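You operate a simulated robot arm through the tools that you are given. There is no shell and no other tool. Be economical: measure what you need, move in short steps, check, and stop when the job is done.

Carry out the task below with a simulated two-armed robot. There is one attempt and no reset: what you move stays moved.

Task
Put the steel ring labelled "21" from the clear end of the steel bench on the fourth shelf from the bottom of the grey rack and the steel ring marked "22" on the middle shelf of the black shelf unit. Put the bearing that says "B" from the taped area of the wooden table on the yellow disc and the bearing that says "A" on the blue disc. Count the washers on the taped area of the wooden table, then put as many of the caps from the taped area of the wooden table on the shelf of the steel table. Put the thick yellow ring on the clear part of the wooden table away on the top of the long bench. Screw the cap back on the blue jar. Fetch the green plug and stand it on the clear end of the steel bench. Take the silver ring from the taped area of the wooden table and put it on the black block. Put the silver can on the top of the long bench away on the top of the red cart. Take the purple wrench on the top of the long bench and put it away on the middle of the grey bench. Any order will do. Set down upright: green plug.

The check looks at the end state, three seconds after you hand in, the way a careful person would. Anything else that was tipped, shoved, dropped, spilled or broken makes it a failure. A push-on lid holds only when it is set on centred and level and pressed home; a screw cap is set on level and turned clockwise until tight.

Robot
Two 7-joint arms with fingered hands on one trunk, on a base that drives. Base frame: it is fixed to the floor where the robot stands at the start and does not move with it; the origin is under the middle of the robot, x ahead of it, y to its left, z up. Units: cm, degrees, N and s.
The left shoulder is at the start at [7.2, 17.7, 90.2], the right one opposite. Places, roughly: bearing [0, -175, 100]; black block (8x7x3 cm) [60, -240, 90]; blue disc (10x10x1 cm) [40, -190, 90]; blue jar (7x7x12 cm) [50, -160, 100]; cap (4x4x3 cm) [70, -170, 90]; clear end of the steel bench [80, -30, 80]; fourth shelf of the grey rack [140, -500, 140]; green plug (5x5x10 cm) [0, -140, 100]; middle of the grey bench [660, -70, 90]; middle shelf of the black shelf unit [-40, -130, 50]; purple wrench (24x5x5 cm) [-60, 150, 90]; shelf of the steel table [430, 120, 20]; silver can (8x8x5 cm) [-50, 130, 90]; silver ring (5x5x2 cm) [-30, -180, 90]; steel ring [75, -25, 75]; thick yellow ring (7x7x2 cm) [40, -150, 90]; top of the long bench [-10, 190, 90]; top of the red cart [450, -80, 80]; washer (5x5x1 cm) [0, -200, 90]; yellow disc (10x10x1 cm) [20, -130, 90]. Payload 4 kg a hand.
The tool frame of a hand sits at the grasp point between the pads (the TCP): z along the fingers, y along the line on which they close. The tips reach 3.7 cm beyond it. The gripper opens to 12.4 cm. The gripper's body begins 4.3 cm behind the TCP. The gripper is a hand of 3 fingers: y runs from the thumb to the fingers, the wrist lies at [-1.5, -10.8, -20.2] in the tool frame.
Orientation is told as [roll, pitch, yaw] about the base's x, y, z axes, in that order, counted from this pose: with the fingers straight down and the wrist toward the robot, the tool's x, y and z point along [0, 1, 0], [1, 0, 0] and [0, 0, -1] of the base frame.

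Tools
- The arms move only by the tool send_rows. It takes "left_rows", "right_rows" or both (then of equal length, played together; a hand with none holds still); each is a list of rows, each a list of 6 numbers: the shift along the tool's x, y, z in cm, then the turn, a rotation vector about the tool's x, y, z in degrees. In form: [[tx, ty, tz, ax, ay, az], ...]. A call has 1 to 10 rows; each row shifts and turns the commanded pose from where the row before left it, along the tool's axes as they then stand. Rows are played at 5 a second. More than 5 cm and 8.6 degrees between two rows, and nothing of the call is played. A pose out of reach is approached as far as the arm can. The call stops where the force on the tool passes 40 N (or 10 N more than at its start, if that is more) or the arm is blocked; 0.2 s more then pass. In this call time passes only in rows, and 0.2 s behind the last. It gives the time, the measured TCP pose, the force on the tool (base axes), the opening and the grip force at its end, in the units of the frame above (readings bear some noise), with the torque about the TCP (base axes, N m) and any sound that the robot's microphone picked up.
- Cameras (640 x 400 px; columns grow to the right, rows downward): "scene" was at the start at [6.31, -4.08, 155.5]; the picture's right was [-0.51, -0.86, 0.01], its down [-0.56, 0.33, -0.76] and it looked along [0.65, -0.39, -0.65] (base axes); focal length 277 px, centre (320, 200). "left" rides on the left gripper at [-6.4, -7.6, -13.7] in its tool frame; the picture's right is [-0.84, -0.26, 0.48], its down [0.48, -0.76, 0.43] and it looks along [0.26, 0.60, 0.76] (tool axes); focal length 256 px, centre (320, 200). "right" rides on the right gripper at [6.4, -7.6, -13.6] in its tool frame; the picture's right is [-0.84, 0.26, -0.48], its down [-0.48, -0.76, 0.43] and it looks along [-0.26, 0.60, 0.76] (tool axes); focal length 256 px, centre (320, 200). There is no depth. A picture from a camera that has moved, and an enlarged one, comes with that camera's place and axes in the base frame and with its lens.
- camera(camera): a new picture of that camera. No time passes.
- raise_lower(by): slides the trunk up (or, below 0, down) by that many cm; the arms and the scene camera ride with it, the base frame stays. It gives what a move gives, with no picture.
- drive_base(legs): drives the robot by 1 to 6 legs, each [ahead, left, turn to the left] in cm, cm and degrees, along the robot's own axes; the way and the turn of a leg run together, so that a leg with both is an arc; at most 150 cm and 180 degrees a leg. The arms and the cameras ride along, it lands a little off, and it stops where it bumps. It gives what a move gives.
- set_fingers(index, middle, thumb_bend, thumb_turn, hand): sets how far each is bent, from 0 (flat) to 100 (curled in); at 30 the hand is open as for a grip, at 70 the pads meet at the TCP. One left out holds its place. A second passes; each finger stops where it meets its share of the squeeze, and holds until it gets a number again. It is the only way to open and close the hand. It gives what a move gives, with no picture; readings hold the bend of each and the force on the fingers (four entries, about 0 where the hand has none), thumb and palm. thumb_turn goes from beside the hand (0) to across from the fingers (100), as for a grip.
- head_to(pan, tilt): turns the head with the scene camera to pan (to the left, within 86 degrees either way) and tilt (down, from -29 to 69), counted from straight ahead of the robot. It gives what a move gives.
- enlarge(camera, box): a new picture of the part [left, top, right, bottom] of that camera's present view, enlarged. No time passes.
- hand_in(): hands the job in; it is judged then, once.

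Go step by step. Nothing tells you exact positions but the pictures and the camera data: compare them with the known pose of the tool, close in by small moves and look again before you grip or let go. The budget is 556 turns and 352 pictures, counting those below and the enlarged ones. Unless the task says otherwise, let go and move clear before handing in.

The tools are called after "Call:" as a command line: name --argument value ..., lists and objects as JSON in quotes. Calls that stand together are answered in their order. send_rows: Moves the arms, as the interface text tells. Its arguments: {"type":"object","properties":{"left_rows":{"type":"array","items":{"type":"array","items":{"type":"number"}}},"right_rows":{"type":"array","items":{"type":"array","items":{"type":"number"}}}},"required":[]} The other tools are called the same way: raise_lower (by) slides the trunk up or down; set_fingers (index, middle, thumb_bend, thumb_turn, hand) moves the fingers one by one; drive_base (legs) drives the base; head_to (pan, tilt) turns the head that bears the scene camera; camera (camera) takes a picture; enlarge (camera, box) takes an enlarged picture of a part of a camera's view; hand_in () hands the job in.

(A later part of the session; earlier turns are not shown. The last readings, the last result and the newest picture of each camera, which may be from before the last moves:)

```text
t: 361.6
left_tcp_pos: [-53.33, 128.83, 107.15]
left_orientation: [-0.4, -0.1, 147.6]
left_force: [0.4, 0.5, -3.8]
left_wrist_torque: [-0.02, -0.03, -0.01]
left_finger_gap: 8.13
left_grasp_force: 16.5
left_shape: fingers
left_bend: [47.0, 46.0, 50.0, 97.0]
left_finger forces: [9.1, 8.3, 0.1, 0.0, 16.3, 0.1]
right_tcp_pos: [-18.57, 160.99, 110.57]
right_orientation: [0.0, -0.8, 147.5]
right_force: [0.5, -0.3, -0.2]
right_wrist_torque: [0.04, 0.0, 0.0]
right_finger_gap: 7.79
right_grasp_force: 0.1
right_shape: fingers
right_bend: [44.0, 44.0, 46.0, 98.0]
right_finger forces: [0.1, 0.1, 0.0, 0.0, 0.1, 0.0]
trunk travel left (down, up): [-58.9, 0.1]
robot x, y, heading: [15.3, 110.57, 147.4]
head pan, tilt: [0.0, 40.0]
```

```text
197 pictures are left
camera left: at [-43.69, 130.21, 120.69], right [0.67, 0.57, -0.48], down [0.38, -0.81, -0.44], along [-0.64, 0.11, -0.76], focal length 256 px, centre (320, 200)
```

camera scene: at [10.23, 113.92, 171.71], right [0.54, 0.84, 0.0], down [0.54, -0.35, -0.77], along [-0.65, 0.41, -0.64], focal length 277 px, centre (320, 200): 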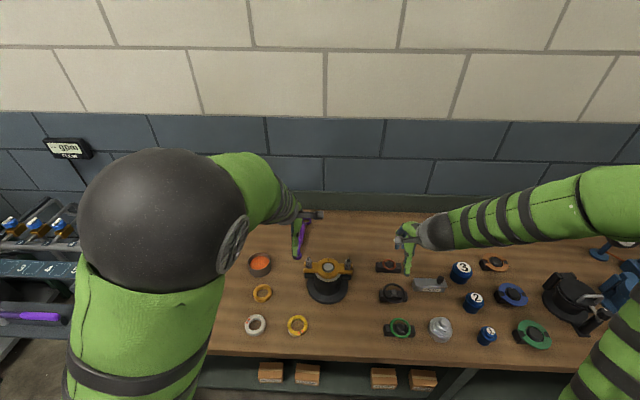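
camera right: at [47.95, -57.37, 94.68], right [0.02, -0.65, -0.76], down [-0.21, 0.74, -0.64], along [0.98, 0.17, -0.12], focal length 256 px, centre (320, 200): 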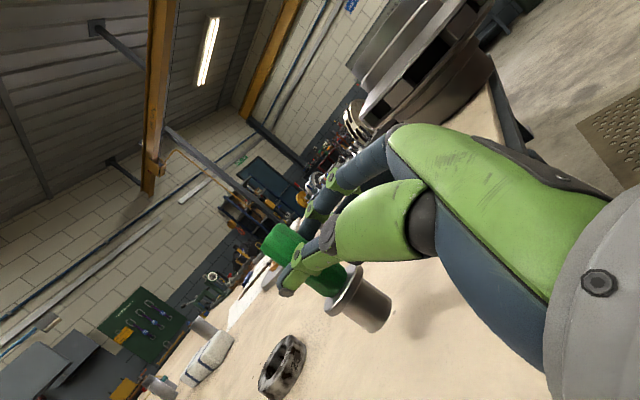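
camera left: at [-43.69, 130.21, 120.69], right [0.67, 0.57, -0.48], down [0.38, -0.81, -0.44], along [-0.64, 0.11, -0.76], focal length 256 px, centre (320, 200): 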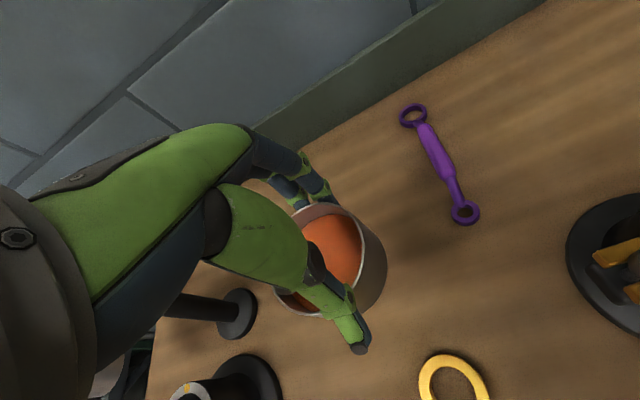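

The can is level in the left hand. I raise and retract it smoothly, then shift the base so the right hand can reach the wrench.

Call:
send_rows --left_rows '[[0, -1, -1.5, 0, 0, 0], [0, -2, -1.5, 0, 0, 0], [0, -2.5, -1.5, 0, 0, 0], [0, -2.5, -1.5, 0, 0, 0], [0, -2.5, -1, 0, 0, 0], [0, -2.5, -1, 0, 0, 0], [0, -2.5, -1, 0, 0, 0], [0, -1.5, -0.5, 0, 0, 0], [0, -0.5, 0, 0, 0, 0]]'

Call:
drive_base --legs '[[4, 8, 0]]'

Call:
send_rows --right_rows '[[0, 0, -1, 0, 0, -8.2], [0, 0, -1, 0, 0, -8.2], [0, 0, -1, 0, 0, -8.2], [0, 0, -1, 0, 0, -8.2], [0, 0, -1, 0, 0, -8.2], [0, 0, -1, 0, 0, -8.2], [0, 0, -1, 0, 0, -8.2], [0, 0, -1, 0, 0, -8.2], [0, 0, 0, 0, 0, -8.2], [0, 0, 0, 0, 0, -8.2]]'

Call:
camera --camera "right"

Call:
camera --camera "scene"

```text
t: 363.6
left_tcp_pos: [-38.47, 119.38, 116.53]
left_orientation: [-0.4, 0.0, 147.6]
left_force: [-1.0, -0.1, -3.6]
left_wrist_torque: [0.0, -0.03, 0.01]
left_finger_gap: 8.15
left_grasp_force: 16.8
left_shape: fingers
left_bend: [47.0, 46.0, 50.0, 97.0]
left_finger forces: [9.1, 8.3, 0.0, 0.0, 16.3, 0.0]
right_tcp_pos: [-18.55, 160.9, 110.53]
right_orientation: [0.1, -0.7, 147.6]
right_force: [-0.3, 0.0, -0.3]
right_wrist_torque: [0.01, -0.03, 0.03]
right_finger_gap: 7.78
right_grasp_force: 0.1
right_shape: fingers
right_bend: [44.0, 44.0, 46.0, 98.0]
right_finger forces: [0.0, 0.0, 0.0, 0.0, 0.1, 0.1]
trunk travel left (down, up): [-58.9, 0.1]
robot x, y, heading: [15.13, 110.79, 147.6]
head pan, tilt: [0.0, 40.0]
```

```text
t: 364.7
left_tcp_pos: [-46.51, 114.67, 116.51]
left_orientation: [-0.4, 0.0, 147.7]
left_force: [0.0, 0.4, -3.7]
left_wrist_torque: [0.03, 0.0, 0.01]
left_finger_gap: 8.13
left_grasp_force: 16.6
left_shape: fingers
left_bend: [47.0, 46.0, 50.0, 97.0]
left_finger forces: [9.1, 8.4, 0.1, 0.1, 16.2, 0.0]
right_tcp_pos: [-26.42, 156.23, 110.55]
right_orientation: [0.0, -0.7, 147.6]
right_force: [-0.6, -0.6, -0.3]
right_wrist_torque: [0.02, 0.01, 0.02]
right_finger_gap: 7.78
right_grasp_force: 0.2
right_shape: fingers
right_bend: [44.0, 44.0, 46.0, 98.0]
right_finger forces: [0.0, 0.0, 0.0, 0.1, 0.0, 0.0]
trunk travel left (down, up): [-58.9, 0.1]
robot x, y, heading: [7.68, 105.92, 147.4]
head pan, tilt: [0.0, 40.0]
```

```text
t: 366.9
left_tcp_pos: [-46.34, 114.8, 116.51]
left_orientation: [-0.4, 0.0, 147.8]
left_force: [1.0, 0.6, -3.8]
left_wrist_torque: [0.01, 0.0, -0.01]
left_finger_gap: 8.12
left_grasp_force: 16.2
left_shape: fingers
left_bend: [47.0, 46.0, 50.0, 97.0]
left_finger forces: [9.2, 8.2, 0.0, 0.1, 16.2, 0.0]
right_tcp_pos: [-26.04, 155.64, 115.79]
right_orientation: [-1.1, -0.5, -166.0]
right_force: [-0.5, -0.3, 0.0]
right_wrist_torque: [-0.01, 0.0, 0.01]
right_finger_gap: 7.78
right_grasp_force: 0.1
right_shape: fingers
right_bend: [44.0, 44.0, 46.0, 98.0]
right_finger forces: [0.0, 0.0, 0.0, 0.0, 0.0, 0.0]
right hand out of reach, approached as far as the arm can: row 6, 7, 8, 9, 10
trunk travel left (down, up): [-58.9, 0.1]
robot x, y, heading: [7.39, 106.02, 147.2]
head pan, tilt: [0.0, 40.0]
```

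```text
196 pictures are left
camera right: at [-16.96, 151.14, 129.23], right [-0.45, 0.74, 0.5], down [0.61, 0.66, -0.43], along [-0.65, 0.11, -0.75], focal length 256 px, centre (320, 200)
```

right: 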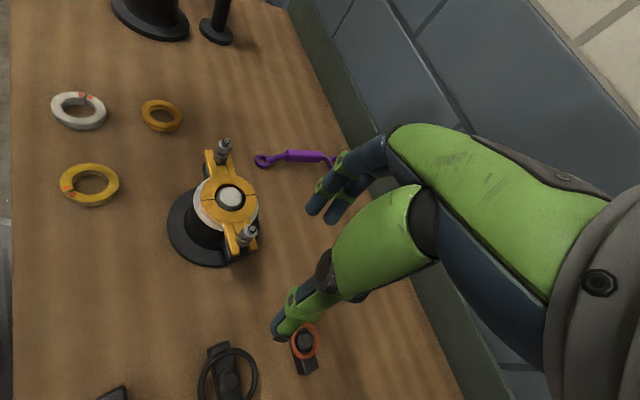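

```text
195 pictures are left
camera scene: at [2.76, 109.13, 171.72], right [0.54, 0.84, 0.0], down [0.54, -0.35, -0.77], along [-0.65, 0.41, -0.64], focal length 277 px, centre (320, 200)
```

scene: 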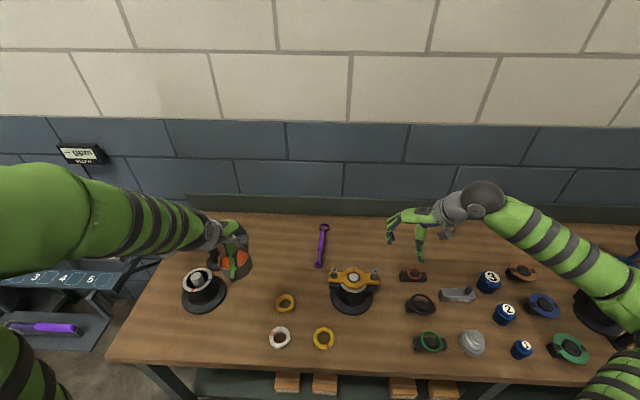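

Rotating the wrist alone hits its limit; turning the base left ~38° gives a better angle for the right hand on the wrench.

Call:
drive_base --legs '[[0, 0, 38]]'

Call:
head_to --pan -38 --tilt 40

Call:
camera --camera "scene"

Call:
camera --camera "right"

```text
t: 369.1
left_tcp_pos: [-40.03, 79.26, 116.6]
left_orientation: [-0.4, 0.0, -173.9]
left_force: [0.4, 0.3, -4.1]
left_wrist_torque: [0.04, 0.01, 0.0]
left_finger_gap: 8.12
left_grasp_force: 16.9
left_shape: fingers
left_bend: [47.0, 46.0, 50.0, 97.0]
left_finger forces: [9.1, 8.2, 0.0, 0.0, 16.0, 0.0]
right_tcp_pos: [-49.76, 123.9, 115.72]
right_orientation: [-1.0, -0.6, -127.3]
right_force: [0.5, -0.1, -0.7]
right_wrist_torque: [0.0, 0.01, 0.0]
right_finger_gap: 7.79
right_grasp_force: 0.0
right_shape: fingers
right_bend: [44.0, 44.0, 46.0, 98.0]
right_finger forces: [0.1, 0.0, 0.1, 0.1, 0.0, 0.0]
trunk travel left (down, up): [-58.9, 0.1]
robot x, y, heading: [7.37, 105.95, -174.1]
head pan, tilt: [0.0, 40.0]
```

```text
t: 370.1
left_tcp_pos: [-39.95, 79.31, 116.67]
left_orientation: [-0.5, 0.0, -173.8]
left_force: [0.4, 0.2, -3.8]
left_wrist_torque: [0.04, 0.0, 0.01]
left_finger_gap: 8.13
left_grasp_force: 16.6
left_shape: fingers
left_bend: [47.0, 46.0, 50.0, 97.0]
left_finger forces: [9.2, 8.2, 0.1, 0.0, 16.1, 0.0]
right_tcp_pos: [-49.67, 123.95, 115.68]
right_orientation: [-1.0, -0.6, -127.4]
right_force: [-0.1, 0.0, -0.6]
right_wrist_torque: [-0.04, 0.03, -0.03]
right_finger_gap: 7.79
right_grasp_force: 0.1
right_shape: fingers
right_bend: [44.0, 44.0, 46.0, 98.0]
right_finger forces: [0.0, 0.0, 0.0, 0.0, 0.0, 0.1]
trunk travel left (down, up): [-58.9, 0.1]
robot x, y, heading: [7.2, 106.45, -173.8]
head pan, tilt: [-38.0, 40.0]
```

```text
194 pictures are left
camera scene: at [3.13, 110.98, 171.72], right [0.53, 0.85, 0.0], down [0.55, -0.34, -0.77], along [-0.65, 0.4, -0.64], focal length 277 px, centre (320, 200)
```

scene: 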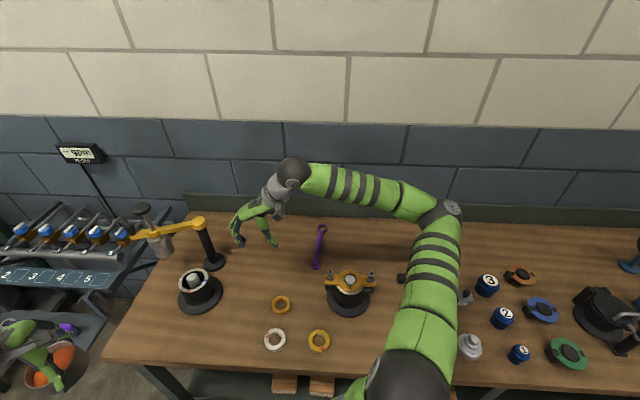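

```text
193 pictures are left
camera right: at [-39.73, 126.02, 129.21], right [-0.81, 0.3, 0.5], down [0.07, 0.9, -0.43], along [-0.58, -0.32, -0.75], focal length 256 px, centre (320, 200)
```

right: 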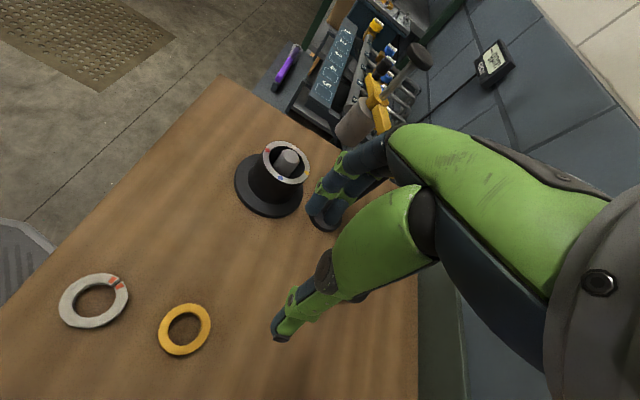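

The right hand is now oriented across the wrench. Move it over the wrench handle near (-59,149).

Call:
send_rows --right_rows '[[-3.8, -2.4, 0, 0, 0, 0], [-3.8, -2.4, 0, 0, 0, 0], [-3.8, -2.4, 0, 0, 0, 0], [-3.8, -2.4, 0, 0, 0, 0], [-3.8, -2.4, 0, 0, 0, 0], [-3.7, -2.5, 2, 0, 0, 0]]'

Call:
camera --camera "right"

```text
t: 371.5
left_tcp_pos: [-39.93, 79.37, 116.5]
left_orientation: [-0.5, 0.1, -173.8]
left_force: [-0.1, -0.2, -3.8]
left_wrist_torque: [0.04, -0.04, 0.0]
left_finger_gap: 8.1
left_grasp_force: 16.6
left_shape: fingers
left_bend: [47.0, 46.0, 50.0, 97.0]
left_finger forces: [9.2, 8.2, 0.0, 0.0, 16.1, 0.1]
right_tcp_pos: [-49.69, 123.86, 115.73]
right_orientation: [-1.0, -0.5, -127.3]
right_force: [0.2, -0.3, 0.1]
right_wrist_torque: [0.01, 0.02, 0.02]
right_finger_gap: 7.78
right_grasp_force: 0.2
right_shape: fingers
right_bend: [44.0, 44.0, 46.0, 98.0]
right_finger forces: [0.0, 0.1, 0.0, 0.0, 0.0, 0.0]
right hand out of reach, approached as far as the arm can: row 1, 2, 3, 4, 5, 6
trunk travel left (down, up): [-58.9, 0.1]
robot x, y, heading: [7.16, 106.24, -174.0]
head pan, tilt: [-38.0, 40.0]
```

```text
192 pictures are left
camera right: at [-39.73, 126.02, 129.21], right [-0.81, 0.3, 0.5], down [0.07, 0.9, -0.43], along [-0.58, -0.32, -0.75], focal length 256 px, centre (320, 200)
```

right: 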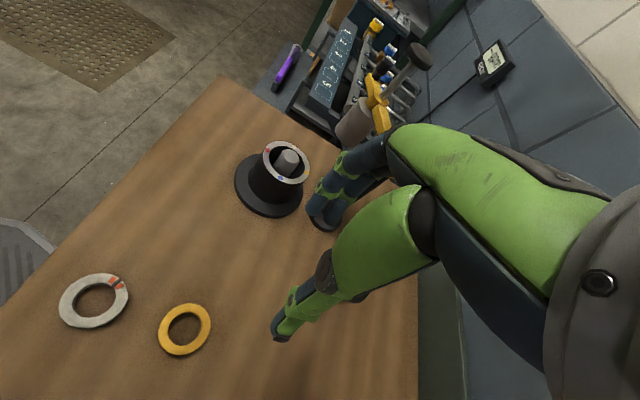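

The commanded yaw had overshot what the arm could follow; I unwind 38° of it first.

Call:
send_rows --right_rows '[[0, 0, 0, 0, 0, 7.6], [0, 0, 0, 0, 0, 7.6], [0, 0, 0, 0, 0, 7.6], [0, 0, 0, 0, 0, 7.6], [0, 0, 0, 0, 0, 7.6]]'

Call:
camera --camera "right"

```text
t: 372.7
left_tcp_pos: [-39.9, 79.2, 116.52]
left_orientation: [-0.4, 0.0, -173.9]
left_force: [0.0, -1.7, -2.6]
left_wrist_torque: [0.03, 0.01, -0.01]
left_finger_gap: 8.12
left_grasp_force: 16.5
left_shape: fingers
left_bend: [47.0, 46.0, 50.0, 97.0]
left_finger forces: [9.1, 8.2, 0.0, 0.0, 16.0, 0.1]
right_tcp_pos: [-49.58, 123.76, 115.7]
right_orientation: [-0.6, -0.9, -165.5]
right_force: [-0.1, -0.4, -0.1]
right_wrist_torque: [0.02, 0.02, 0.01]
right_finger_gap: 7.8
right_grasp_force: 0.0
right_shape: fingers
right_bend: [44.0, 44.0, 46.0, 98.0]
right_finger forces: [0.1, 0.0, 0.0, 0.0, 0.0, 0.0]
trunk travel left (down, up): [-58.9, 0.1]
robot x, y, heading: [7.74, 105.89, -174.0]
head pan, tilt: [-38.0, 40.0]
```

```text
191 pictures are left
camera right: at [-40.33, 119.48, 129.22], right [-0.45, 0.74, 0.49], down [0.61, 0.66, -0.44], along [-0.66, 0.1, -0.75], focal length 256 px, centre (320, 200)
```

right: 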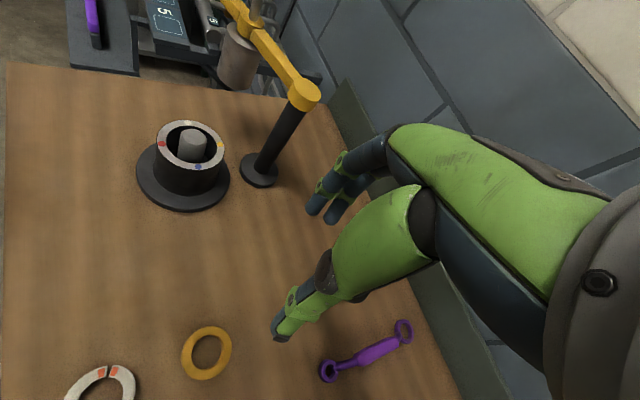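

Now at yaw 194°, it responds. Translate over the wrench first.

Call:
send_rows --right_rows '[[-4.6, 0.5, 0, 0, 0, 0], [-4.6, 0.5, 0, 0, 0, 0], [-4.6, 0.5, 0, 0, 0, 0], [-4.6, 0.5, 0, 0, 0, 0], [-4.6, 0.6, 0, 0, 0, 0], [-4.4, 0.6, 0, 0, 0, 0]]'

Call:
send_rows --right_rows '[[0, 0, 0, 0, 0, -7], [0, 0, 0, 0, 0, -7], [0, 0, 0, 0, 0, -7], [0, 0, 0, 0, 0, -7], [0, 0, 0, 0, 0, -7]]'

Call:
camera --camera "right"

```text
t: 374.1
left_tcp_pos: [-40.04, 79.46, 116.6]
left_orientation: [-0.3, -0.1, -173.8]
left_force: [0.5, -0.1, -3.7]
left_wrist_torque: [-0.02, -0.02, 0.04]
left_finger_gap: 8.1
left_grasp_force: 16.6
left_shape: fingers
left_bend: [47.0, 46.0, 50.0, 97.0]
left_finger forces: [9.1, 8.2, 0.0, 0.0, 16.1, 0.1]
right_tcp_pos: [-59.56, 149.74, 116.06]
right_orientation: [-0.4, -1.0, -165.4]
right_force: [-0.5, 0.4, 0.4]
right_wrist_torque: [0.02, 0.0, -0.01]
right_finger_gap: 7.79
right_grasp_force: 0.0
right_shape: fingers
right_bend: [44.0, 44.0, 46.0, 98.0]
right_finger forces: [0.0, 0.2, 0.0, 0.1, 0.0, 0.1]
trunk travel left (down, up): [-58.9, 0.1]
robot x, y, heading: [7.79, 105.95, -173.8]
head pan, tilt: [-38.0, 40.0]
```

```text
t: 375.3
left_tcp_pos: [-39.94, 79.17, 116.43]
left_orientation: [-0.5, -0.1, -173.8]
left_force: [-0.1, -1.1, -3.0]
left_wrist_torque: [0.03, -0.02, -0.01]
left_finger_gap: 8.13
left_grasp_force: 17.1
left_shape: fingers
left_bend: [47.0, 46.0, 50.0, 97.0]
left_finger forces: [9.1, 8.2, 0.1, 0.1, 16.0, 0.0]
right_tcp_pos: [-59.56, 149.04, 116.17]
right_orientation: [-0.6, -0.8, -162.0]
right_force: [-0.4, -0.1, 0.2]
right_wrist_torque: [0.01, -0.03, -0.02]
right_finger_gap: 7.8
right_grasp_force: 0.1
right_shape: fingers
right_bend: [44.0, 44.0, 46.0, 98.0]
right_finger forces: [0.0, 0.0, 0.0, 0.0, 0.0, 0.0]
right hand out of reach, approached as far as the arm can: row 1, 2, 3, 4, 5
trunk travel left (down, up): [-58.9, 0.1]
robot x, y, heading: [7.54, 105.9, -173.9]
head pan, tilt: [-38.0, 40.0]
```

```text
190 pictures are left
camera right: at [-50.09, 145.29, 129.47], right [-0.49, 0.72, 0.49], down [0.57, 0.7, -0.44], along [-0.66, 0.06, -0.75], focal length 256 px, centre (320, 200)
```

right: 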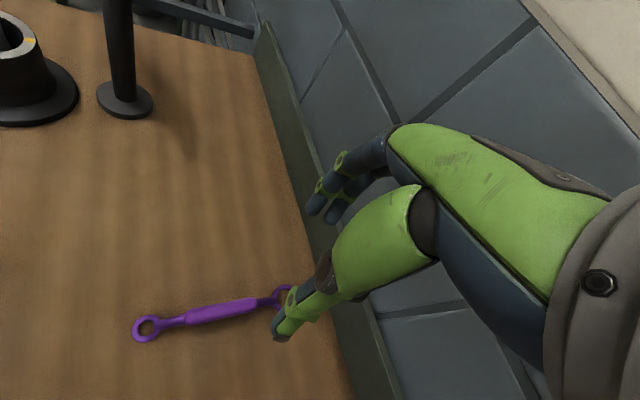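

Limited to yaw 198° there. I retract the right hand, turn the base another 22° left and retry so it lines up better.

Call:
send_rows --right_rows '[[0, 0, -4.5, 0, 0, 0], [3.5, -2.8, 0, 0, 0, 0], [3.5, -2.8, 0, 0, 0, 0], [3.5, -2.8, 0, 0, 0, 0], [3.5, -2.8, 0, 0, 0, 0], [3.5, -2.8, 0, 0, 0, 0]]'

Call:
drive_base --legs '[[0, 0, 24]]'

Call:
head_to --pan -62 --tilt 40

Call:
camera --camera "scene"

```text
t: 376.7
left_tcp_pos: [-39.83, 79.38, 116.67]
left_orientation: [-0.4, 0.0, -173.7]
left_force: [0.5, 0.6, -2.6]
left_wrist_torque: [-0.01, -0.02, 0.02]
left_finger_gap: 8.12
left_grasp_force: 17.0
left_shape: fingers
left_bend: [47.0, 46.0, 50.0, 97.0]
left_finger forces: [9.1, 8.2, 0.0, 0.0, 16.1, 0.1]
right_tcp_pos: [-40.79, 136.65, 120.14]
right_orientation: [-0.6, -0.8, -162.1]
right_force: [0.2, 0.3, 0.1]
right_wrist_torque: [0.01, -0.01, 0.02]
right_finger_gap: 7.78
right_grasp_force: 0.1
right_shape: fingers
right_bend: [44.0, 44.0, 46.0, 98.0]
right_finger forces: [0.1, 0.0, 0.0, 0.1, 0.1, 0.0]
trunk travel left (down, up): [-58.9, 0.1]
robot x, y, heading: [7.53, 105.79, -173.8]
head pan, tilt: [-38.0, 40.0]
```

```text
t: 378.4
left_tcp_pos: [-25.0, 62.38, 116.63]
left_orientation: [-0.4, 0.0, -149.8]
left_force: [1.0, -0.2, -4.7]
left_wrist_torque: [0.02, 0.01, 0.03]
left_finger_gap: 8.09
left_grasp_force: 16.9
left_shape: fingers
left_bend: [47.0, 46.0, 50.0, 97.0]
left_finger forces: [9.2, 8.2, 0.0, 0.0, 16.1, 0.0]
right_tcp_pos: [-49.15, 114.53, 120.1]
right_orientation: [-0.5, -0.8, -138.3]
right_force: [1.1, -1.0, 0.0]
right_wrist_torque: [0.01, -0.01, 0.01]
right_finger_gap: 7.79
right_grasp_force: 0.1
right_shape: fingers
right_bend: [44.0, 44.0, 46.0, 98.0]
right_finger forces: [0.0, 0.0, 0.0, 0.0, 0.0, 0.0]
trunk travel left (down, up): [-58.9, 0.1]
robot x, y, heading: [7.51, 105.7, -149.9]
head pan, tilt: [-38.0, 40.0]
```

```text
t: 379.2
left_tcp_pos: [-25.05, 62.32, 116.49]
left_orientation: [-0.4, 0.0, -149.8]
left_force: [0.2, -0.1, -3.2]
left_wrist_torque: [-0.02, -0.01, -0.01]
left_finger_gap: 8.08
left_grasp_force: 17.0
left_shape: fingers
left_bend: [47.0, 46.0, 50.0, 97.0]
left_finger forces: [9.1, 8.2, 0.1, 0.0, 16.0, 0.1]
right_tcp_pos: [-49.26, 114.61, 120.15]
right_orientation: [-0.4, -0.8, -138.2]
right_force: [0.3, -0.3, -0.1]
right_wrist_torque: [-0.03, 0.01, -0.01]
right_finger_gap: 7.8
right_grasp_force: 0.1
right_shape: fingers
right_bend: [44.0, 44.0, 46.0, 98.0]
right_finger forces: [0.0, 0.0, 0.1, 0.1, 0.0, 0.1]
trunk travel left (down, up): [-58.9, 0.1]
robot x, y, heading: [7.21, 105.74, -150.1]
head pan, tilt: [-62.0, 40.0]
```

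```text
189 pictures are left
camera scene: at [2.76, 112.15, 171.72], right [0.53, 0.85, 0.0], down [0.55, -0.34, -0.77], along [-0.65, 0.41, -0.64], focal length 277 px, centre (320, 200)
```

scene: 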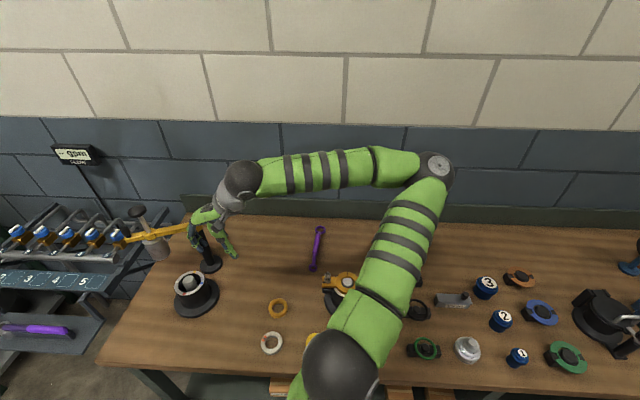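

Yaw is now 222°, near the needed 229°. Translate to the wrench.

Call:
send_rows --right_rows '[[-4, -1.95, 0, 0, 0, 0], [-4, -1.95, 0, 0, 0, 0], [-4, -1.95, 0, 0, 0, 0], [-4, -1.95, 0, 0, 0, 0], [-4, -1.95, 0, 0, 0, 0], [-4, -1.95, 0, 0, 0, 0], [-4, -1.95, 0, 0, 0, 0], [-4, -1.95, 0, 0, 0, 0]]'

Call:
camera --camera "right"

```text
t: 381.0
left_tcp_pos: [-25.05, 62.37, 116.62]
left_orientation: [-0.3, 0.0, -149.9]
left_force: [-0.9, 0.5, -4.1]
left_wrist_torque: [-0.01, -0.02, -0.05]
left_finger_gap: 8.1
left_grasp_force: 16.9
left_shape: fingers
left_bend: [47.0, 46.0, 50.0, 97.0]
left_finger forces: [9.2, 8.1, 0.1, 0.0, 16.1, 0.1]
right_tcp_pos: [-51.64, 133.41, 122.37]
right_orientation: [-0.4, -0.8, -138.4]
right_force: [-0.1, -0.1, -0.3]
right_wrist_torque: [0.0, 0.04, 0.03]
right_finger_gap: 7.79
right_grasp_force: 0.0
right_shape: fingers
right_bend: [44.0, 44.0, 46.0, 98.0]
right_finger forces: [0.0, 0.0, 0.1, 0.0, 0.1, 0.0]
right hand out of reach, approached as far as the arm can: row 4, 5, 6, 7, 8
trunk travel left (down, up): [-58.9, 0.1]
robot x, y, heading: [7.76, 106.16, -150.1]
head pan, tilt: [-62.0, 40.0]
```

```text
188 pictures are left
camera right: at [-41.46, 133.82, 135.89], right [-0.74, 0.46, 0.49], down [0.24, 0.86, -0.44], along [-0.63, -0.21, -0.75], focal length 256 px, centre (320, 200)
```

right: 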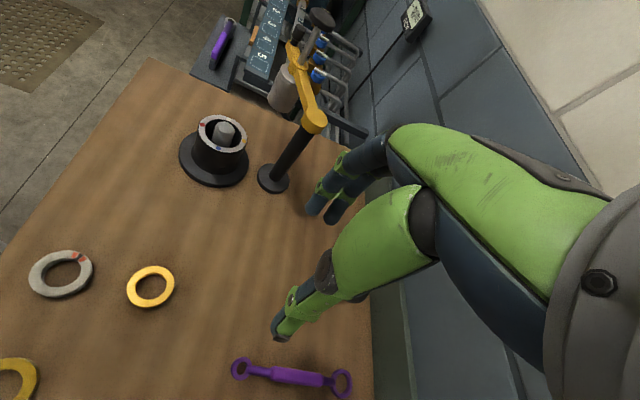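

That inward rotation is limited. Better plan: face the bench squarely and grip with the right hand turned outward (-98°) and pitched forward. Raise the can first, then turn back and shift left.

Call:
send_rows --left_rows '[[0, 0, -1.5, 0, 0, 0], [0, 0, -2.5, 0, 0, 0], [0, 0, -2.5, 0, 0, 0], [0, 0, -2.5, 0, 0, 0], [0, 0, -2, 0, 0, 0], [0, 0, -1, 0, 0, 0]]' --right_rows '[[2, -2, 0, 0, 0, 4], [2, -2, 0, 0, 0, 4], [2, -2, 0, 0, 0, 4], [2, -2, 0, 0, 0, 4], [0, 0, 0, 0, 0, 0], [0, 0, 0, 0, 0, 0]]'

Call:
drive_base --legs '[[0, 0, -62], [0, 18, 0]]'

Call:
head_to --pan 0 --tilt 40

Call:
camera --camera "scene"

```text
t: 382.4
left_tcp_pos: [-24.96, 62.26, 128.76]
left_orientation: [-0.4, 0.1, -149.7]
left_force: [0.4, 0.1, -2.6]
left_wrist_torque: [0.02, 0.03, -0.02]
left_finger_gap: 8.07
left_grasp_force: 16.6
left_shape: fingers
left_bend: [47.0, 47.0, 50.0, 97.0]
left_finger forces: [9.1, 8.3, 0.0, 0.1, 15.8, 0.0]
right_tcp_pos: [-40.45, 131.68, 122.26]
right_orientation: [-0.3, -0.9, -154.2]
right_force: [0.1, -0.1, -0.9]
right_wrist_torque: [-0.01, -0.02, 0.01]
right_finger_gap: 7.8
right_grasp_force: 0.0
right_shape: fingers
right_bend: [44.0, 44.0, 46.0, 98.0]
right_finger forces: [0.0, 0.1, 0.0, 0.0, 0.0, 0.1]
trunk travel left (down, up): [-58.9, 0.1]
robot x, y, heading: [7.61, 106.24, -150.0]
head pan, tilt: [-62.0, 40.0]
```

```text
t: 386.7
left_tcp_pos: [-55.85, 99.45, 128.58]
left_orientation: [-0.4, 0.0, 147.6]
left_force: [0.1, 0.3, -3.5]
left_wrist_torque: [0.04, -0.04, 0.0]
left_finger_gap: 8.03
left_grasp_force: 15.9
left_shape: fingers
left_bend: [48.0, 47.0, 51.0, 97.0]
left_finger forces: [9.1, 8.1, 0.0, 0.0, 15.7, 0.0]
right_tcp_pos: [-1.57, 145.22, 122.24]
right_orientation: [-0.4, -0.8, 143.3]
right_force: [-0.2, -0.7, 0.4]
right_wrist_torque: [0.03, 0.0, 0.01]
right_finger_gap: 7.8
right_grasp_force: 0.1
right_shape: fingers
right_bend: [44.0, 44.0, 46.0, 98.0]
right_finger forces: [0.0, 0.0, 0.0, 0.0, 0.1, 0.1]
trunk travel left (down, up): [-58.9, 0.1]
robot x, y, heading: [-2.04, 91.3, 147.4]
head pan, tilt: [-62.0, 40.0]
```

```text
t: 388.0
left_tcp_pos: [-55.91, 99.62, 128.54]
left_orientation: [-0.4, -0.1, 147.7]
left_force: [-0.3, 0.8, -3.6]
left_wrist_torque: [-0.01, 0.0, 0.0]
left_finger_gap: 8.03
left_grasp_force: 16.6
left_shape: fingers
left_bend: [48.0, 47.0, 51.0, 97.0]
left_finger forces: [9.1, 8.1, 0.0, 0.1, 15.5, 0.0]
right_tcp_pos: [-1.48, 145.32, 122.27]
right_orientation: [-0.3, -0.9, 143.3]
right_force: [0.5, 0.4, 0.3]
right_wrist_torque: [0.02, 0.03, 0.0]
right_finger_gap: 7.8
right_grasp_force: 0.0
right_shape: fingers
right_bend: [44.0, 44.0, 46.0, 98.0]
right_finger forces: [0.1, 0.1, 0.1, 0.0, 0.0, 0.0]
trunk travel left (down, up): [-58.9, 0.1]
robot x, y, heading: [-2.3, 91.31, 147.4]
head pan, tilt: [0.0, 40.0]
```

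```text
187 pictures are left
camera scene: at [-6.94, 93.99, 171.72], right [0.54, 0.84, 0.0], down [0.54, -0.35, -0.77], along [-0.65, 0.41, -0.64], focal length 277 px, centre (320, 200)
```

scene: 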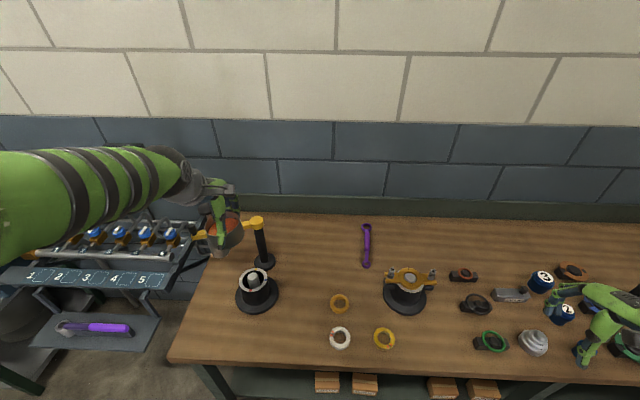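

Wrench is straight ahead right. Move the right hand in, then rotate it outward and pitch.

Call:
send_rows --right_rows '[[3.2, 3.1, 0, 0, 0, 0], [3.2, 3.1, 0, 0, 0, 0], [3.2, 3.1, 0, 0, 0, 0], [3.2, 3.1, 0, 0, 0, 0], [3.2, 3.1, 0, 0, 0, 0], [3.2, 3.1, 0, 0, 0, 0], [3.2, 3.1, 0, 0, 0, 0], [3.2, 3.1, 0, 0, 0, 0], [3.2, 3.1, 0, 0, 0, 0]]'

Call:
send_rows --right_rows '[[0, 0, 0, 0, 0, 8.5], [0, 0, 0, 0, 0, 8.5], [0, 0, 0, 0, 0, 8.5], [0, 0, 0, 0, 0, 8.5], [0, 0, 0, 0, 0, 8.5], [0, 0, 0, 0, 0, 8.5], [0, 0, 0, 0, 0, 8.5], [0, 0, 0, 0, 0, 8.5]]'

Call:
send_rows --right_rows '[[0, 0, 0, 0, 8.2, 0], [0, 0, 0, 0, 8.2, 0], [0, 0, 0, 0, 8.2, 0], [0, 0, 0, 0, 8.2, 0], [0, 0, 0, 0, 8.2, 0]]'

Call:
camera --camera "scene"

```text
t: 390.0
left_tcp_pos: [-56.1, 99.53, 128.65]
left_orientation: [-0.4, 0.1, 147.6]
left_force: [1.2, -0.4, -4.8]
left_wrist_torque: [0.02, -0.05, 0.01]
left_finger_gap: 8.02
left_grasp_force: 16.4
left_shape: fingers
left_bend: [48.0, 47.0, 51.0, 97.0]
left_finger forces: [9.1, 8.2, 0.0, 0.1, 15.4, 0.1]
right_tcp_pos: [-41.3, 138.82, 122.5]
right_orientation: [-0.3, -0.8, 143.1]
right_force: [-0.4, 0.0, 0.1]
right_wrist_torque: [0.0, -0.03, 0.0]
right_finger_gap: 7.81
right_grasp_force: 0.1
right_shape: fingers
right_bend: [44.0, 44.0, 46.0, 98.0]
right_finger forces: [0.0, 0.0, 0.0, 0.0, 0.1, 0.1]
trunk travel left (down, up): [-58.9, 0.1]
robot x, y, heading: [-2.14, 90.41, 147.6]
head pan, tilt: [0.0, 40.0]
```

```text
t: 391.8
left_tcp_pos: [-56.06, 99.59, 128.59]
left_orientation: [-0.4, 0.1, 147.6]
left_force: [0.9, 0.0, -3.9]
left_wrist_torque: [0.01, -0.05, 0.02]
left_finger_gap: 8.02
left_grasp_force: 15.8
left_shape: fingers
left_bend: [48.0, 47.0, 51.0, 97.0]
left_finger forces: [9.0, 8.0, 0.0, 0.0, 15.5, 0.0]
right_tcp_pos: [-41.1, 138.95, 122.51]
right_orientation: [0.7, -0.6, 75.1]
right_force: [-0.5, -0.1, -0.4]
right_wrist_torque: [0.03, 0.02, -0.02]
right_finger_gap: 7.77
right_grasp_force: 0.1
right_shape: fingers
right_bend: [44.0, 44.0, 46.0, 98.0]
right_finger forces: [0.0, 0.0, 0.0, 0.0, 0.0, 0.0]
trunk travel left (down, up): [-58.9, 0.1]
robot x, y, heading: [-2.5, 91.32, 147.5]
head pan, tilt: [0.0, 40.0]
```

```text
t: 393.0
left_tcp_pos: [-55.99, 99.5, 128.61]
left_orientation: [-0.4, -0.1, 147.6]
left_force: [0.0, 0.3, -3.9]
left_wrist_torque: [0.02, -0.01, 0.01]
left_finger_gap: 8.02
left_grasp_force: 16.1
left_shape: fingers
left_bend: [48.0, 47.0, 51.0, 97.0]
left_finger forces: [9.0, 8.0, 0.0, 0.0, 15.3, 0.0]
right_tcp_pos: [-41.07, 138.91, 122.6]
right_orientation: [41.7, -0.6, 75.3]
right_force: [0.3, 0.3, 0.3]
right_wrist_torque: [0.0, -0.01, 0.0]
right_finger_gap: 7.82
right_grasp_force: 0.1
right_shape: fingers
right_bend: [44.0, 44.0, 46.0, 98.0]
right_finger forces: [0.0, 0.0, 0.1, 0.0, 0.0, 0.0]
trunk travel left (down, up): [-58.9, 0.1]
robot x, y, heading: [-2.1, 90.73, 147.5]
head pan, tilt: [0.0, 40.0]
```

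```text
186 pictures are left
camera scene: at [-6.93, 93.98, 171.72], right [0.54, 0.84, 0.0], down [0.54, -0.35, -0.77], along [-0.65, 0.41, -0.64], focal length 277 px, centre (320, 200)
```

scene: 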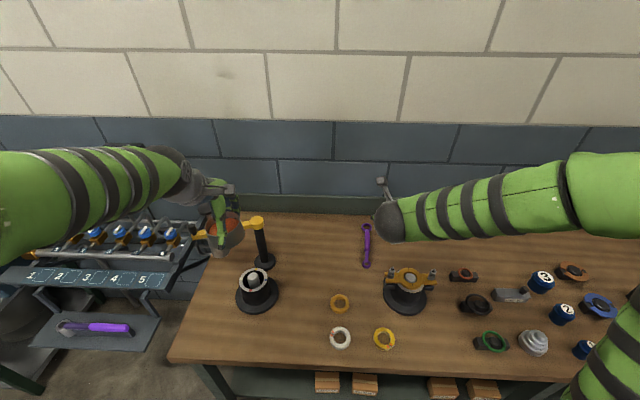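

Rotate the remaining −26° about the vertical.

Call:
send_rows --right_rows '[[0, 0, 0, -4.2, 0, 4.87], [0, 0, 0, -4.2, 0, 4.87], [0, 0, 0, -4.2, 0, 4.87], [0, 0, 0, -4.2, 0, 4.87]]'

Call:
camera --camera "right"

```text
t: 394.0
left_tcp_pos: [-56.07, 99.49, 128.55]
left_orientation: [-0.4, 0.0, 147.7]
left_force: [0.4, -0.6, -4.0]
left_wrist_torque: [0.02, -0.02, -0.02]
left_finger_gap: 8.03
left_grasp_force: 16.3
left_shape: fingers
left_bend: [48.0, 47.0, 51.0, 97.0]
left_finger forces: [9.0, 8.0, 0.1, 0.1, 15.4, 0.0]
right_tcp_pos: [-41.14, 138.85, 122.43]
right_orientation: [41.8, -0.2, 49.4]
right_force: [0.5, 0.0, -0.2]
right_wrist_torque: [-0.01, -0.02, 0.01]
right_finger_gap: 7.78
right_grasp_force: 0.0
right_shape: fingers
right_bend: [44.0, 44.0, 46.0, 98.0]
right_finger forces: [0.1, 0.0, 0.1, 0.1, 0.1, 0.0]
trunk travel left (down, up): [-58.9, 0.1]
robot x, y, heading: [-2.22, 90.75, 147.7]
head pan, tilt: [0.0, 40.0]
```

```text
185 pictures are left
camera right: at [-42.74, 130.32, 136.9], right [0.89, -0.42, -0.2], down [-0.44, -0.62, -0.65], along [0.15, 0.66, -0.73], focal length 256 px, centre (320, 200)
```

right: 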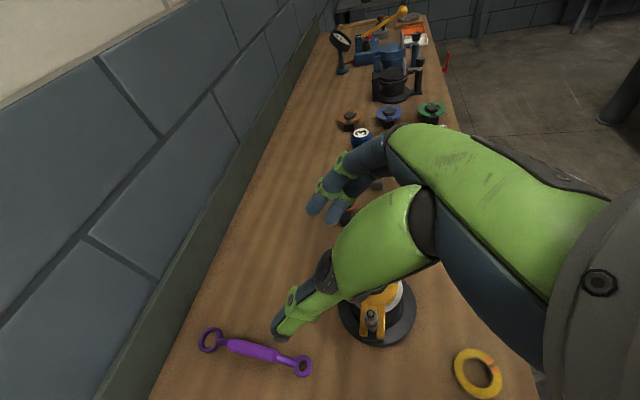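

The wrench axis (140°) matches the hand. Approach along the finger direction.

Call:
send_rows --right_rows '[[-3.9, -1.9, 0, 0, 0, 0], [-4, -1.85, 0, 0, 0, 0], [0, 0, 4.5, 0, 0, 0], [0, 0, 4.5, 0, 0, 0], [0, 0, 4.5, 0, 0, 0], [0, 0, 4.5, 0, 0, 0], [0, 0, 4.5, 0, 0, 0], [0, 0, 4.5, 0, 0, 0]]'

Call:
camera --camera "right"

```text
t: 395.8
left_tcp_pos: [-56.06, 99.58, 128.56]
left_orientation: [-0.4, 0.0, 147.6]
left_force: [-0.6, 0.4, -4.4]
left_wrist_torque: [-0.01, -0.06, 0.01]
left_finger_gap: 8.03
left_grasp_force: 16.3
left_shape: fingers
left_bend: [48.0, 47.0, 51.0, 97.0]
left_finger forces: [8.9, 8.0, 0.1, 0.1, 15.3, 0.0]
right_tcp_pos: [-52.68, 143.95, 97.05]
right_orientation: [41.8, -0.1, 49.5]
right_force: [-0.1, 0.8, -0.5]
right_wrist_torque: [0.01, 0.01, -0.01]
right_finger_gap: 7.79
right_grasp_force: 0.0
right_shape: fingers
right_bend: [44.0, 44.0, 46.0, 98.0]
right_finger forces: [0.0, 0.0, 0.0, 0.0, 0.0, 0.1]
trunk travel left (down, up): [-58.9, 0.1]
robot x, y, heading: [-1.72, 91.25, 147.4]
head pan, tilt: [0.0, 40.0]
```

```text
184 pictures are left
camera right: at [-54.31, 135.51, 111.49], right [0.89, -0.42, -0.2], down [-0.44, -0.62, -0.65], along [0.15, 0.66, -0.74], focal length 256 px, centre (320, 200)
```

right: 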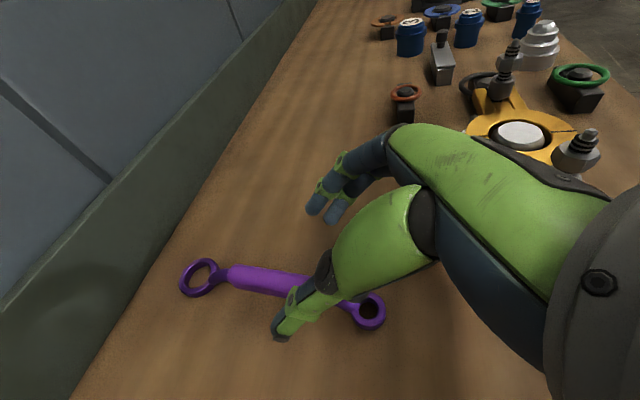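

On track. Advance the remaining ~8 cm.

Call:
send_rows --right_rows '[[0, 0, 3, 0, 0, 0], [0, 0, 2.5, 0, 0, 0], [0, 0, 1.5, 0, 0, 0], [0, 0, 0.8, 0, 0, 0]]'

Call:
camera --camera "right"

```text
t: 396.8
left_tcp_pos: [-56.05, 99.58, 128.63]
left_orientation: [-0.5, 0.0, 147.7]
left_force: [0.0, 0.2, -3.5]
left_wrist_torque: [-0.02, -0.03, 0.02]
left_finger_gap: 8.01
left_grasp_force: 15.9
left_shape: fingers
left_bend: [48.0, 47.0, 51.0, 97.0]
left_finger forces: [9.0, 8.0, 0.0, 0.0, 15.4, 0.0]
right_tcp_pos: [-56.74, 147.36, 91.33]
right_orientation: [41.9, -0.1, 49.6]
right_force: [0.4, -0.3, 0.7]
right_wrist_torque: [0.01, 0.0, -0.01]
right_finger_gap: 7.78
right_grasp_force: 0.1
right_shape: fingers
right_bend: [44.0, 44.0, 46.0, 98.0]
right_finger forces: [0.1, 0.0, 0.0, 0.0, 0.0, 0.0]
trunk travel left (down, up): [-58.9, 0.1]
robot x, y, heading: [-1.98, 91.08, 147.6]
head pan, tilt: [0.0, 40.0]
```

```text
183 pictures are left
camera right: at [-58.31, 138.77, 105.73], right [0.89, -0.42, -0.2], down [-0.44, -0.62, -0.65], along [0.15, 0.66, -0.74], focal length 256 px, centre (320, 200)
```

right: 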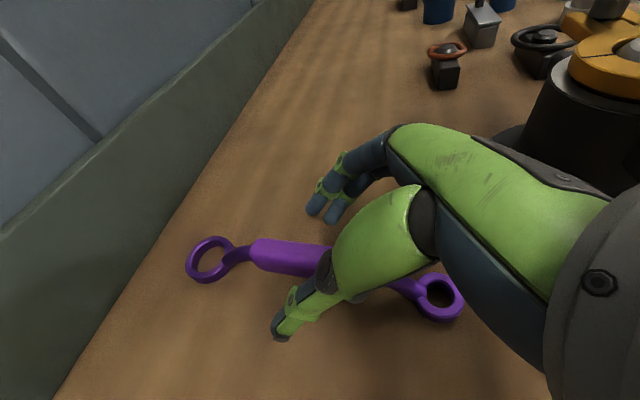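

Call:
send_rows --right_rows '[[0, 0, 0.8, 0, 0, 0], [0, 0, 0.5, 0, 0, 0]]'

Call:
set_fingers --hand "right" --index 78 --middle 78 --thumb_bend 78

Call:
camera --camera "right"

```text
t: 397.4
left_tcp_pos: [-55.97, 99.53, 128.63]
left_orientation: [-0.3, 0.0, 147.6]
left_force: [-0.3, 0.2, -3.3]
left_wrist_torque: [0.01, -0.04, -0.02]
left_finger_gap: 8.03
left_grasp_force: 16.0
left_shape: fingers
left_bend: [48.0, 47.0, 51.0, 97.0]
left_finger forces: [9.0, 8.0, 0.0, 0.1, 15.3, 0.0]
right_tcp_pos: [-57.35, 147.93, 90.28]
right_orientation: [41.9, -0.1, 49.5]
right_force: [0.2, 0.3, -0.1]
right_wrist_torque: [0.0, -0.01, 0.01]
right_finger_gap: 7.81
right_grasp_force: 0.1
right_shape: fingers
right_bend: [44.0, 44.0, 46.0, 98.0]
right_finger forces: [0.1, 0.0, 0.0, 0.0, 0.0, 0.0]
trunk travel left (down, up): [-58.9, 0.1]
robot x, y, heading: [-2.11, 90.87, 147.3]
head pan, tilt: [0.0, 40.0]
```

```text
t: 398.4
left_tcp_pos: [-55.98, 99.47, 128.46]
left_orientation: [-0.4, 0.0, 147.6]
left_force: [0.3, 0.5, -3.7]
left_wrist_torque: [-0.01, -0.02, 0.01]
left_finger_gap: 7.99
left_grasp_force: 15.8
left_shape: fingers
left_bend: [48.0, 47.0, 51.0, 97.0]
left_finger forces: [9.0, 7.9, 0.0, 0.0, 15.3, 0.1]
right_tcp_pos: [-57.34, 147.94, 90.43]
right_orientation: [41.9, -0.1, 49.5]
right_force: [0.0, 1.4, 6.1]
right_wrist_torque: [0.22, 0.04, 0.05]
right_finger_gap: 1.66
right_grasp_force: 21.2
right_shape: fingers
right_bend: [62.0, 66.0, 68.0, 96.0]
right_finger forces: [11.5, 8.1, 0.1, 0.0, 23.3, 0.0]
trunk travel left (down, up): [-58.9, 0.1]
robot x, y, heading: [-2.35, 90.32, 147.5]
head pan, tilt: [0.0, 40.0]
```

```text
182 pictures are left
camera right: at [-58.94, 139.34, 104.84], right [0.89, -0.42, -0.2], down [-0.44, -0.62, -0.65], along [0.15, 0.66, -0.73], focal length 256 px, centre (320, 200)
```

right: 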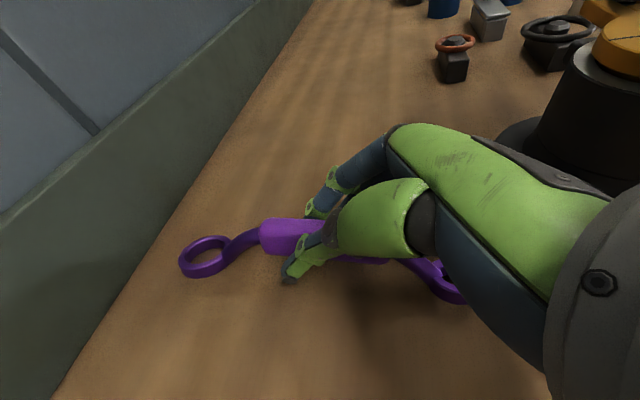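

Gripped. Lift straight up.

Call:
send_rows --right_rows '[[0.67, 0, -0.74, 0, 0, 0], [1.34, 0, -1.49, 0, 0, 0], [2, 0, -2.2, 0, 0, 0], [2.67, 0, -2.98, 0, 0, 0], [2.67, 0, -2.98, 0, 0, 0], [2.67, 0, -2.98, 0, 0, 0], [2.67, 0, -2.98, 0, 0, 0]]'

Call:
camera --camera "right"

Call:
camera --camera "scene"

```text
t: 400.0
left_tcp_pos: [-55.93, 99.59, 128.6]
left_orientation: [-0.4, -0.1, 147.5]
left_force: [-1.3, 0.2, -3.1]
left_wrist_torque: [-0.01, 0.02, -0.03]
left_finger_gap: 8.02
left_grasp_force: 16.0
left_shape: fingers
left_bend: [48.0, 47.0, 51.0, 97.0]
left_finger forces: [9.0, 8.0, 0.1, 0.0, 15.3, 0.0]
right_tcp_pos: [-57.26, 147.92, 112.49]
right_orientation: [41.8, -0.2, 49.5]
right_force: [-0.4, 0.0, -2.6]
right_wrist_torque: [-0.03, -0.01, 0.01]
right_finger_gap: 1.62
right_grasp_force: 23.2
right_shape: fingers
right_bend: [61.0, 67.0, 68.0, 96.0]
right_finger forces: [12.8, 11.1, 0.1, 0.1, 22.3, 0.0]
trunk travel left (down, up): [-58.9, 0.1]
robot x, y, heading: [-1.79, 90.92, 147.6]
head pan, tilt: [0.0, 40.0]
```

```text
181 pictures are left
camera right: at [-58.99, 139.29, 126.77], right [0.89, -0.42, -0.2], down [-0.44, -0.62, -0.65], along [0.15, 0.66, -0.74], focal length 256 px, centre (320, 200)
```

right: 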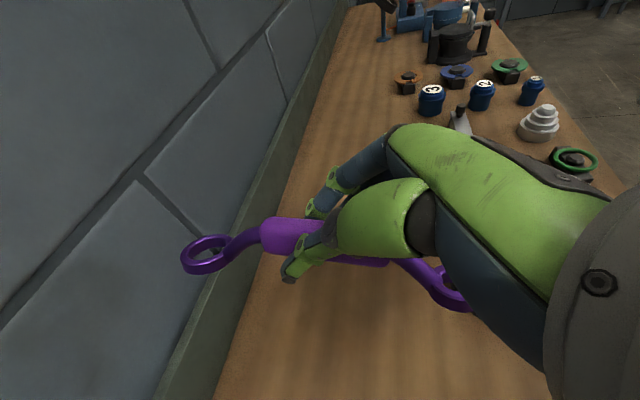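

```text
180 pictures are left
camera scene: at [-6.92, 93.98, 171.71], right [0.54, 0.84, 0.0], down [0.54, -0.35, -0.77], along [-0.65, 0.41, -0.64], focal length 277 px, centre (320, 200)
```

scene: 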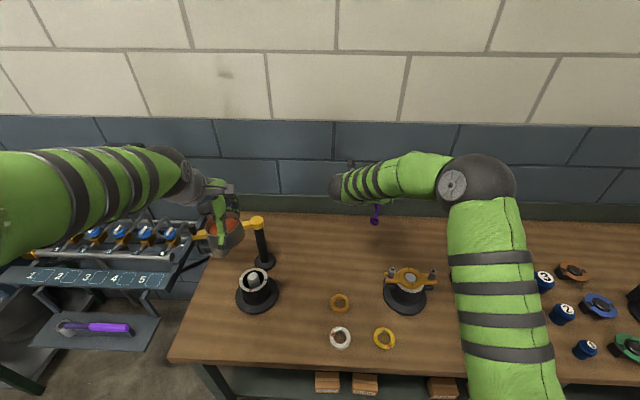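

The wrench is held level. Retract and raise the right hand, then start the drive: back off, strafe left to the open corner, and turn around.

Call:
send_rows --right_rows '[[2.2, 0, -2.5, 0, 0, 0], [2.2, 0, -2.5, 0, 0, 0], [2.2, 0, -2.5, 0, 0, 0], [-2.98, 0, -2.67, 0, 0, 0], [-2.98, 0, -2.67, 0, 0, 0], [-2.98, 0, -2.67, 0, 0, 0], [-2.98, 0, -2.67, 0, 0, 0], [-2.98, 0, -2.67, 0, 0, 0]]'

Call:
drive_base --legs '[[-15, 0, 0], [0, 65, 0], [0, 65, 0]]'

Call:
camera --camera "scene"

```text
t: 401.8
left_tcp_pos: [-55.89, 99.53, 128.65]
left_orientation: [-0.4, 0.0, 147.6]
left_force: [0.1, -0.9, -2.3]
left_wrist_torque: [0.03, -0.04, -0.02]
left_finger_gap: 8.04
left_grasp_force: 16.1
left_shape: fingers
left_bend: [48.0, 47.0, 51.0, 97.0]
left_finger forces: [8.9, 7.9, 0.0, 0.0, 15.4, 0.1]
right_tcp_pos: [-42.13, 134.82, 122.41]
right_orientation: [42.0, -0.1, 49.5]
right_force: [0.1, 0.2, -2.5]
right_wrist_torque: [-0.03, 0.0, -0.02]
right_finger_gap: 1.62
right_grasp_force: 22.6
right_shape: fingers
right_bend: [61.0, 67.0, 68.0, 95.0]
right_finger forces: [12.4, 10.9, 0.0, 0.1, 21.7, 0.0]
trunk travel left (down, up): [-58.9, 0.1]
robot x, y, heading: [-2.02, 90.73, 147.7]
head pan, tilt: [0.0, 40.0]
```

```text
t: 407.8
left_tcp_pos: [-90.04, 28.3, 129.19]
left_orientation: [-0.6, -0.8, 147.2]
left_force: [-0.2, 0.1, -3.1]
left_wrist_torque: [0.0, -0.03, -0.05]
left_finger_gap: 7.96
left_grasp_force: 17.2
left_shape: fingers
left_bend: [48.0, 47.0, 51.0, 97.0]
left_finger forces: [9.6, 8.4, 0.0, 0.0, 16.3, 0.0]
right_tcp_pos: [-75.99, 63.39, 123.19]
right_orientation: [42.7, -0.2, 49.3]
right_force: [0.6, 0.1, -2.6]
right_wrist_torque: [-0.02, -0.01, -0.01]
right_finger_gap: 1.62
right_grasp_force: 22.9
right_shape: fingers
right_bend: [61.0, 67.0, 68.0, 95.0]
right_finger forces: [12.6, 10.9, 0.0, 0.0, 22.0, 0.0]
trunk travel left (down, up): [-58.9, 0.1]
robot x, y, heading: [-37.44, 20.52, 147.4]
head pan, tilt: [0.0, 40.0]
stopped in leg 3: the robot was blocked; the commanded pose is now the measured one
```

```text
179 pictures are left
camera scene: at [-42.1, 24.11, 171.79], right [0.54, 0.84, 0.0], down [0.54, -0.35, -0.77], along [-0.65, 0.41, -0.64], focal length 277 px, centre (320, 200)
```

scene: 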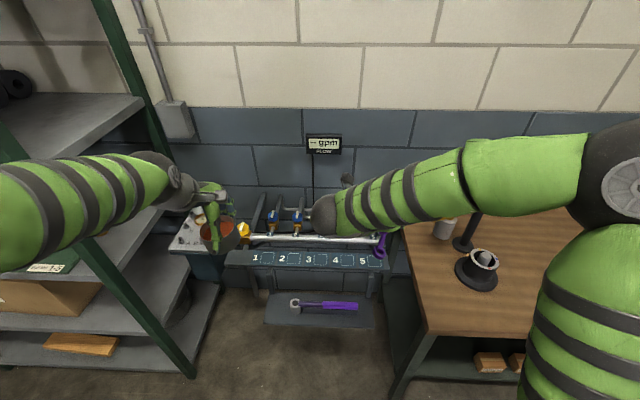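

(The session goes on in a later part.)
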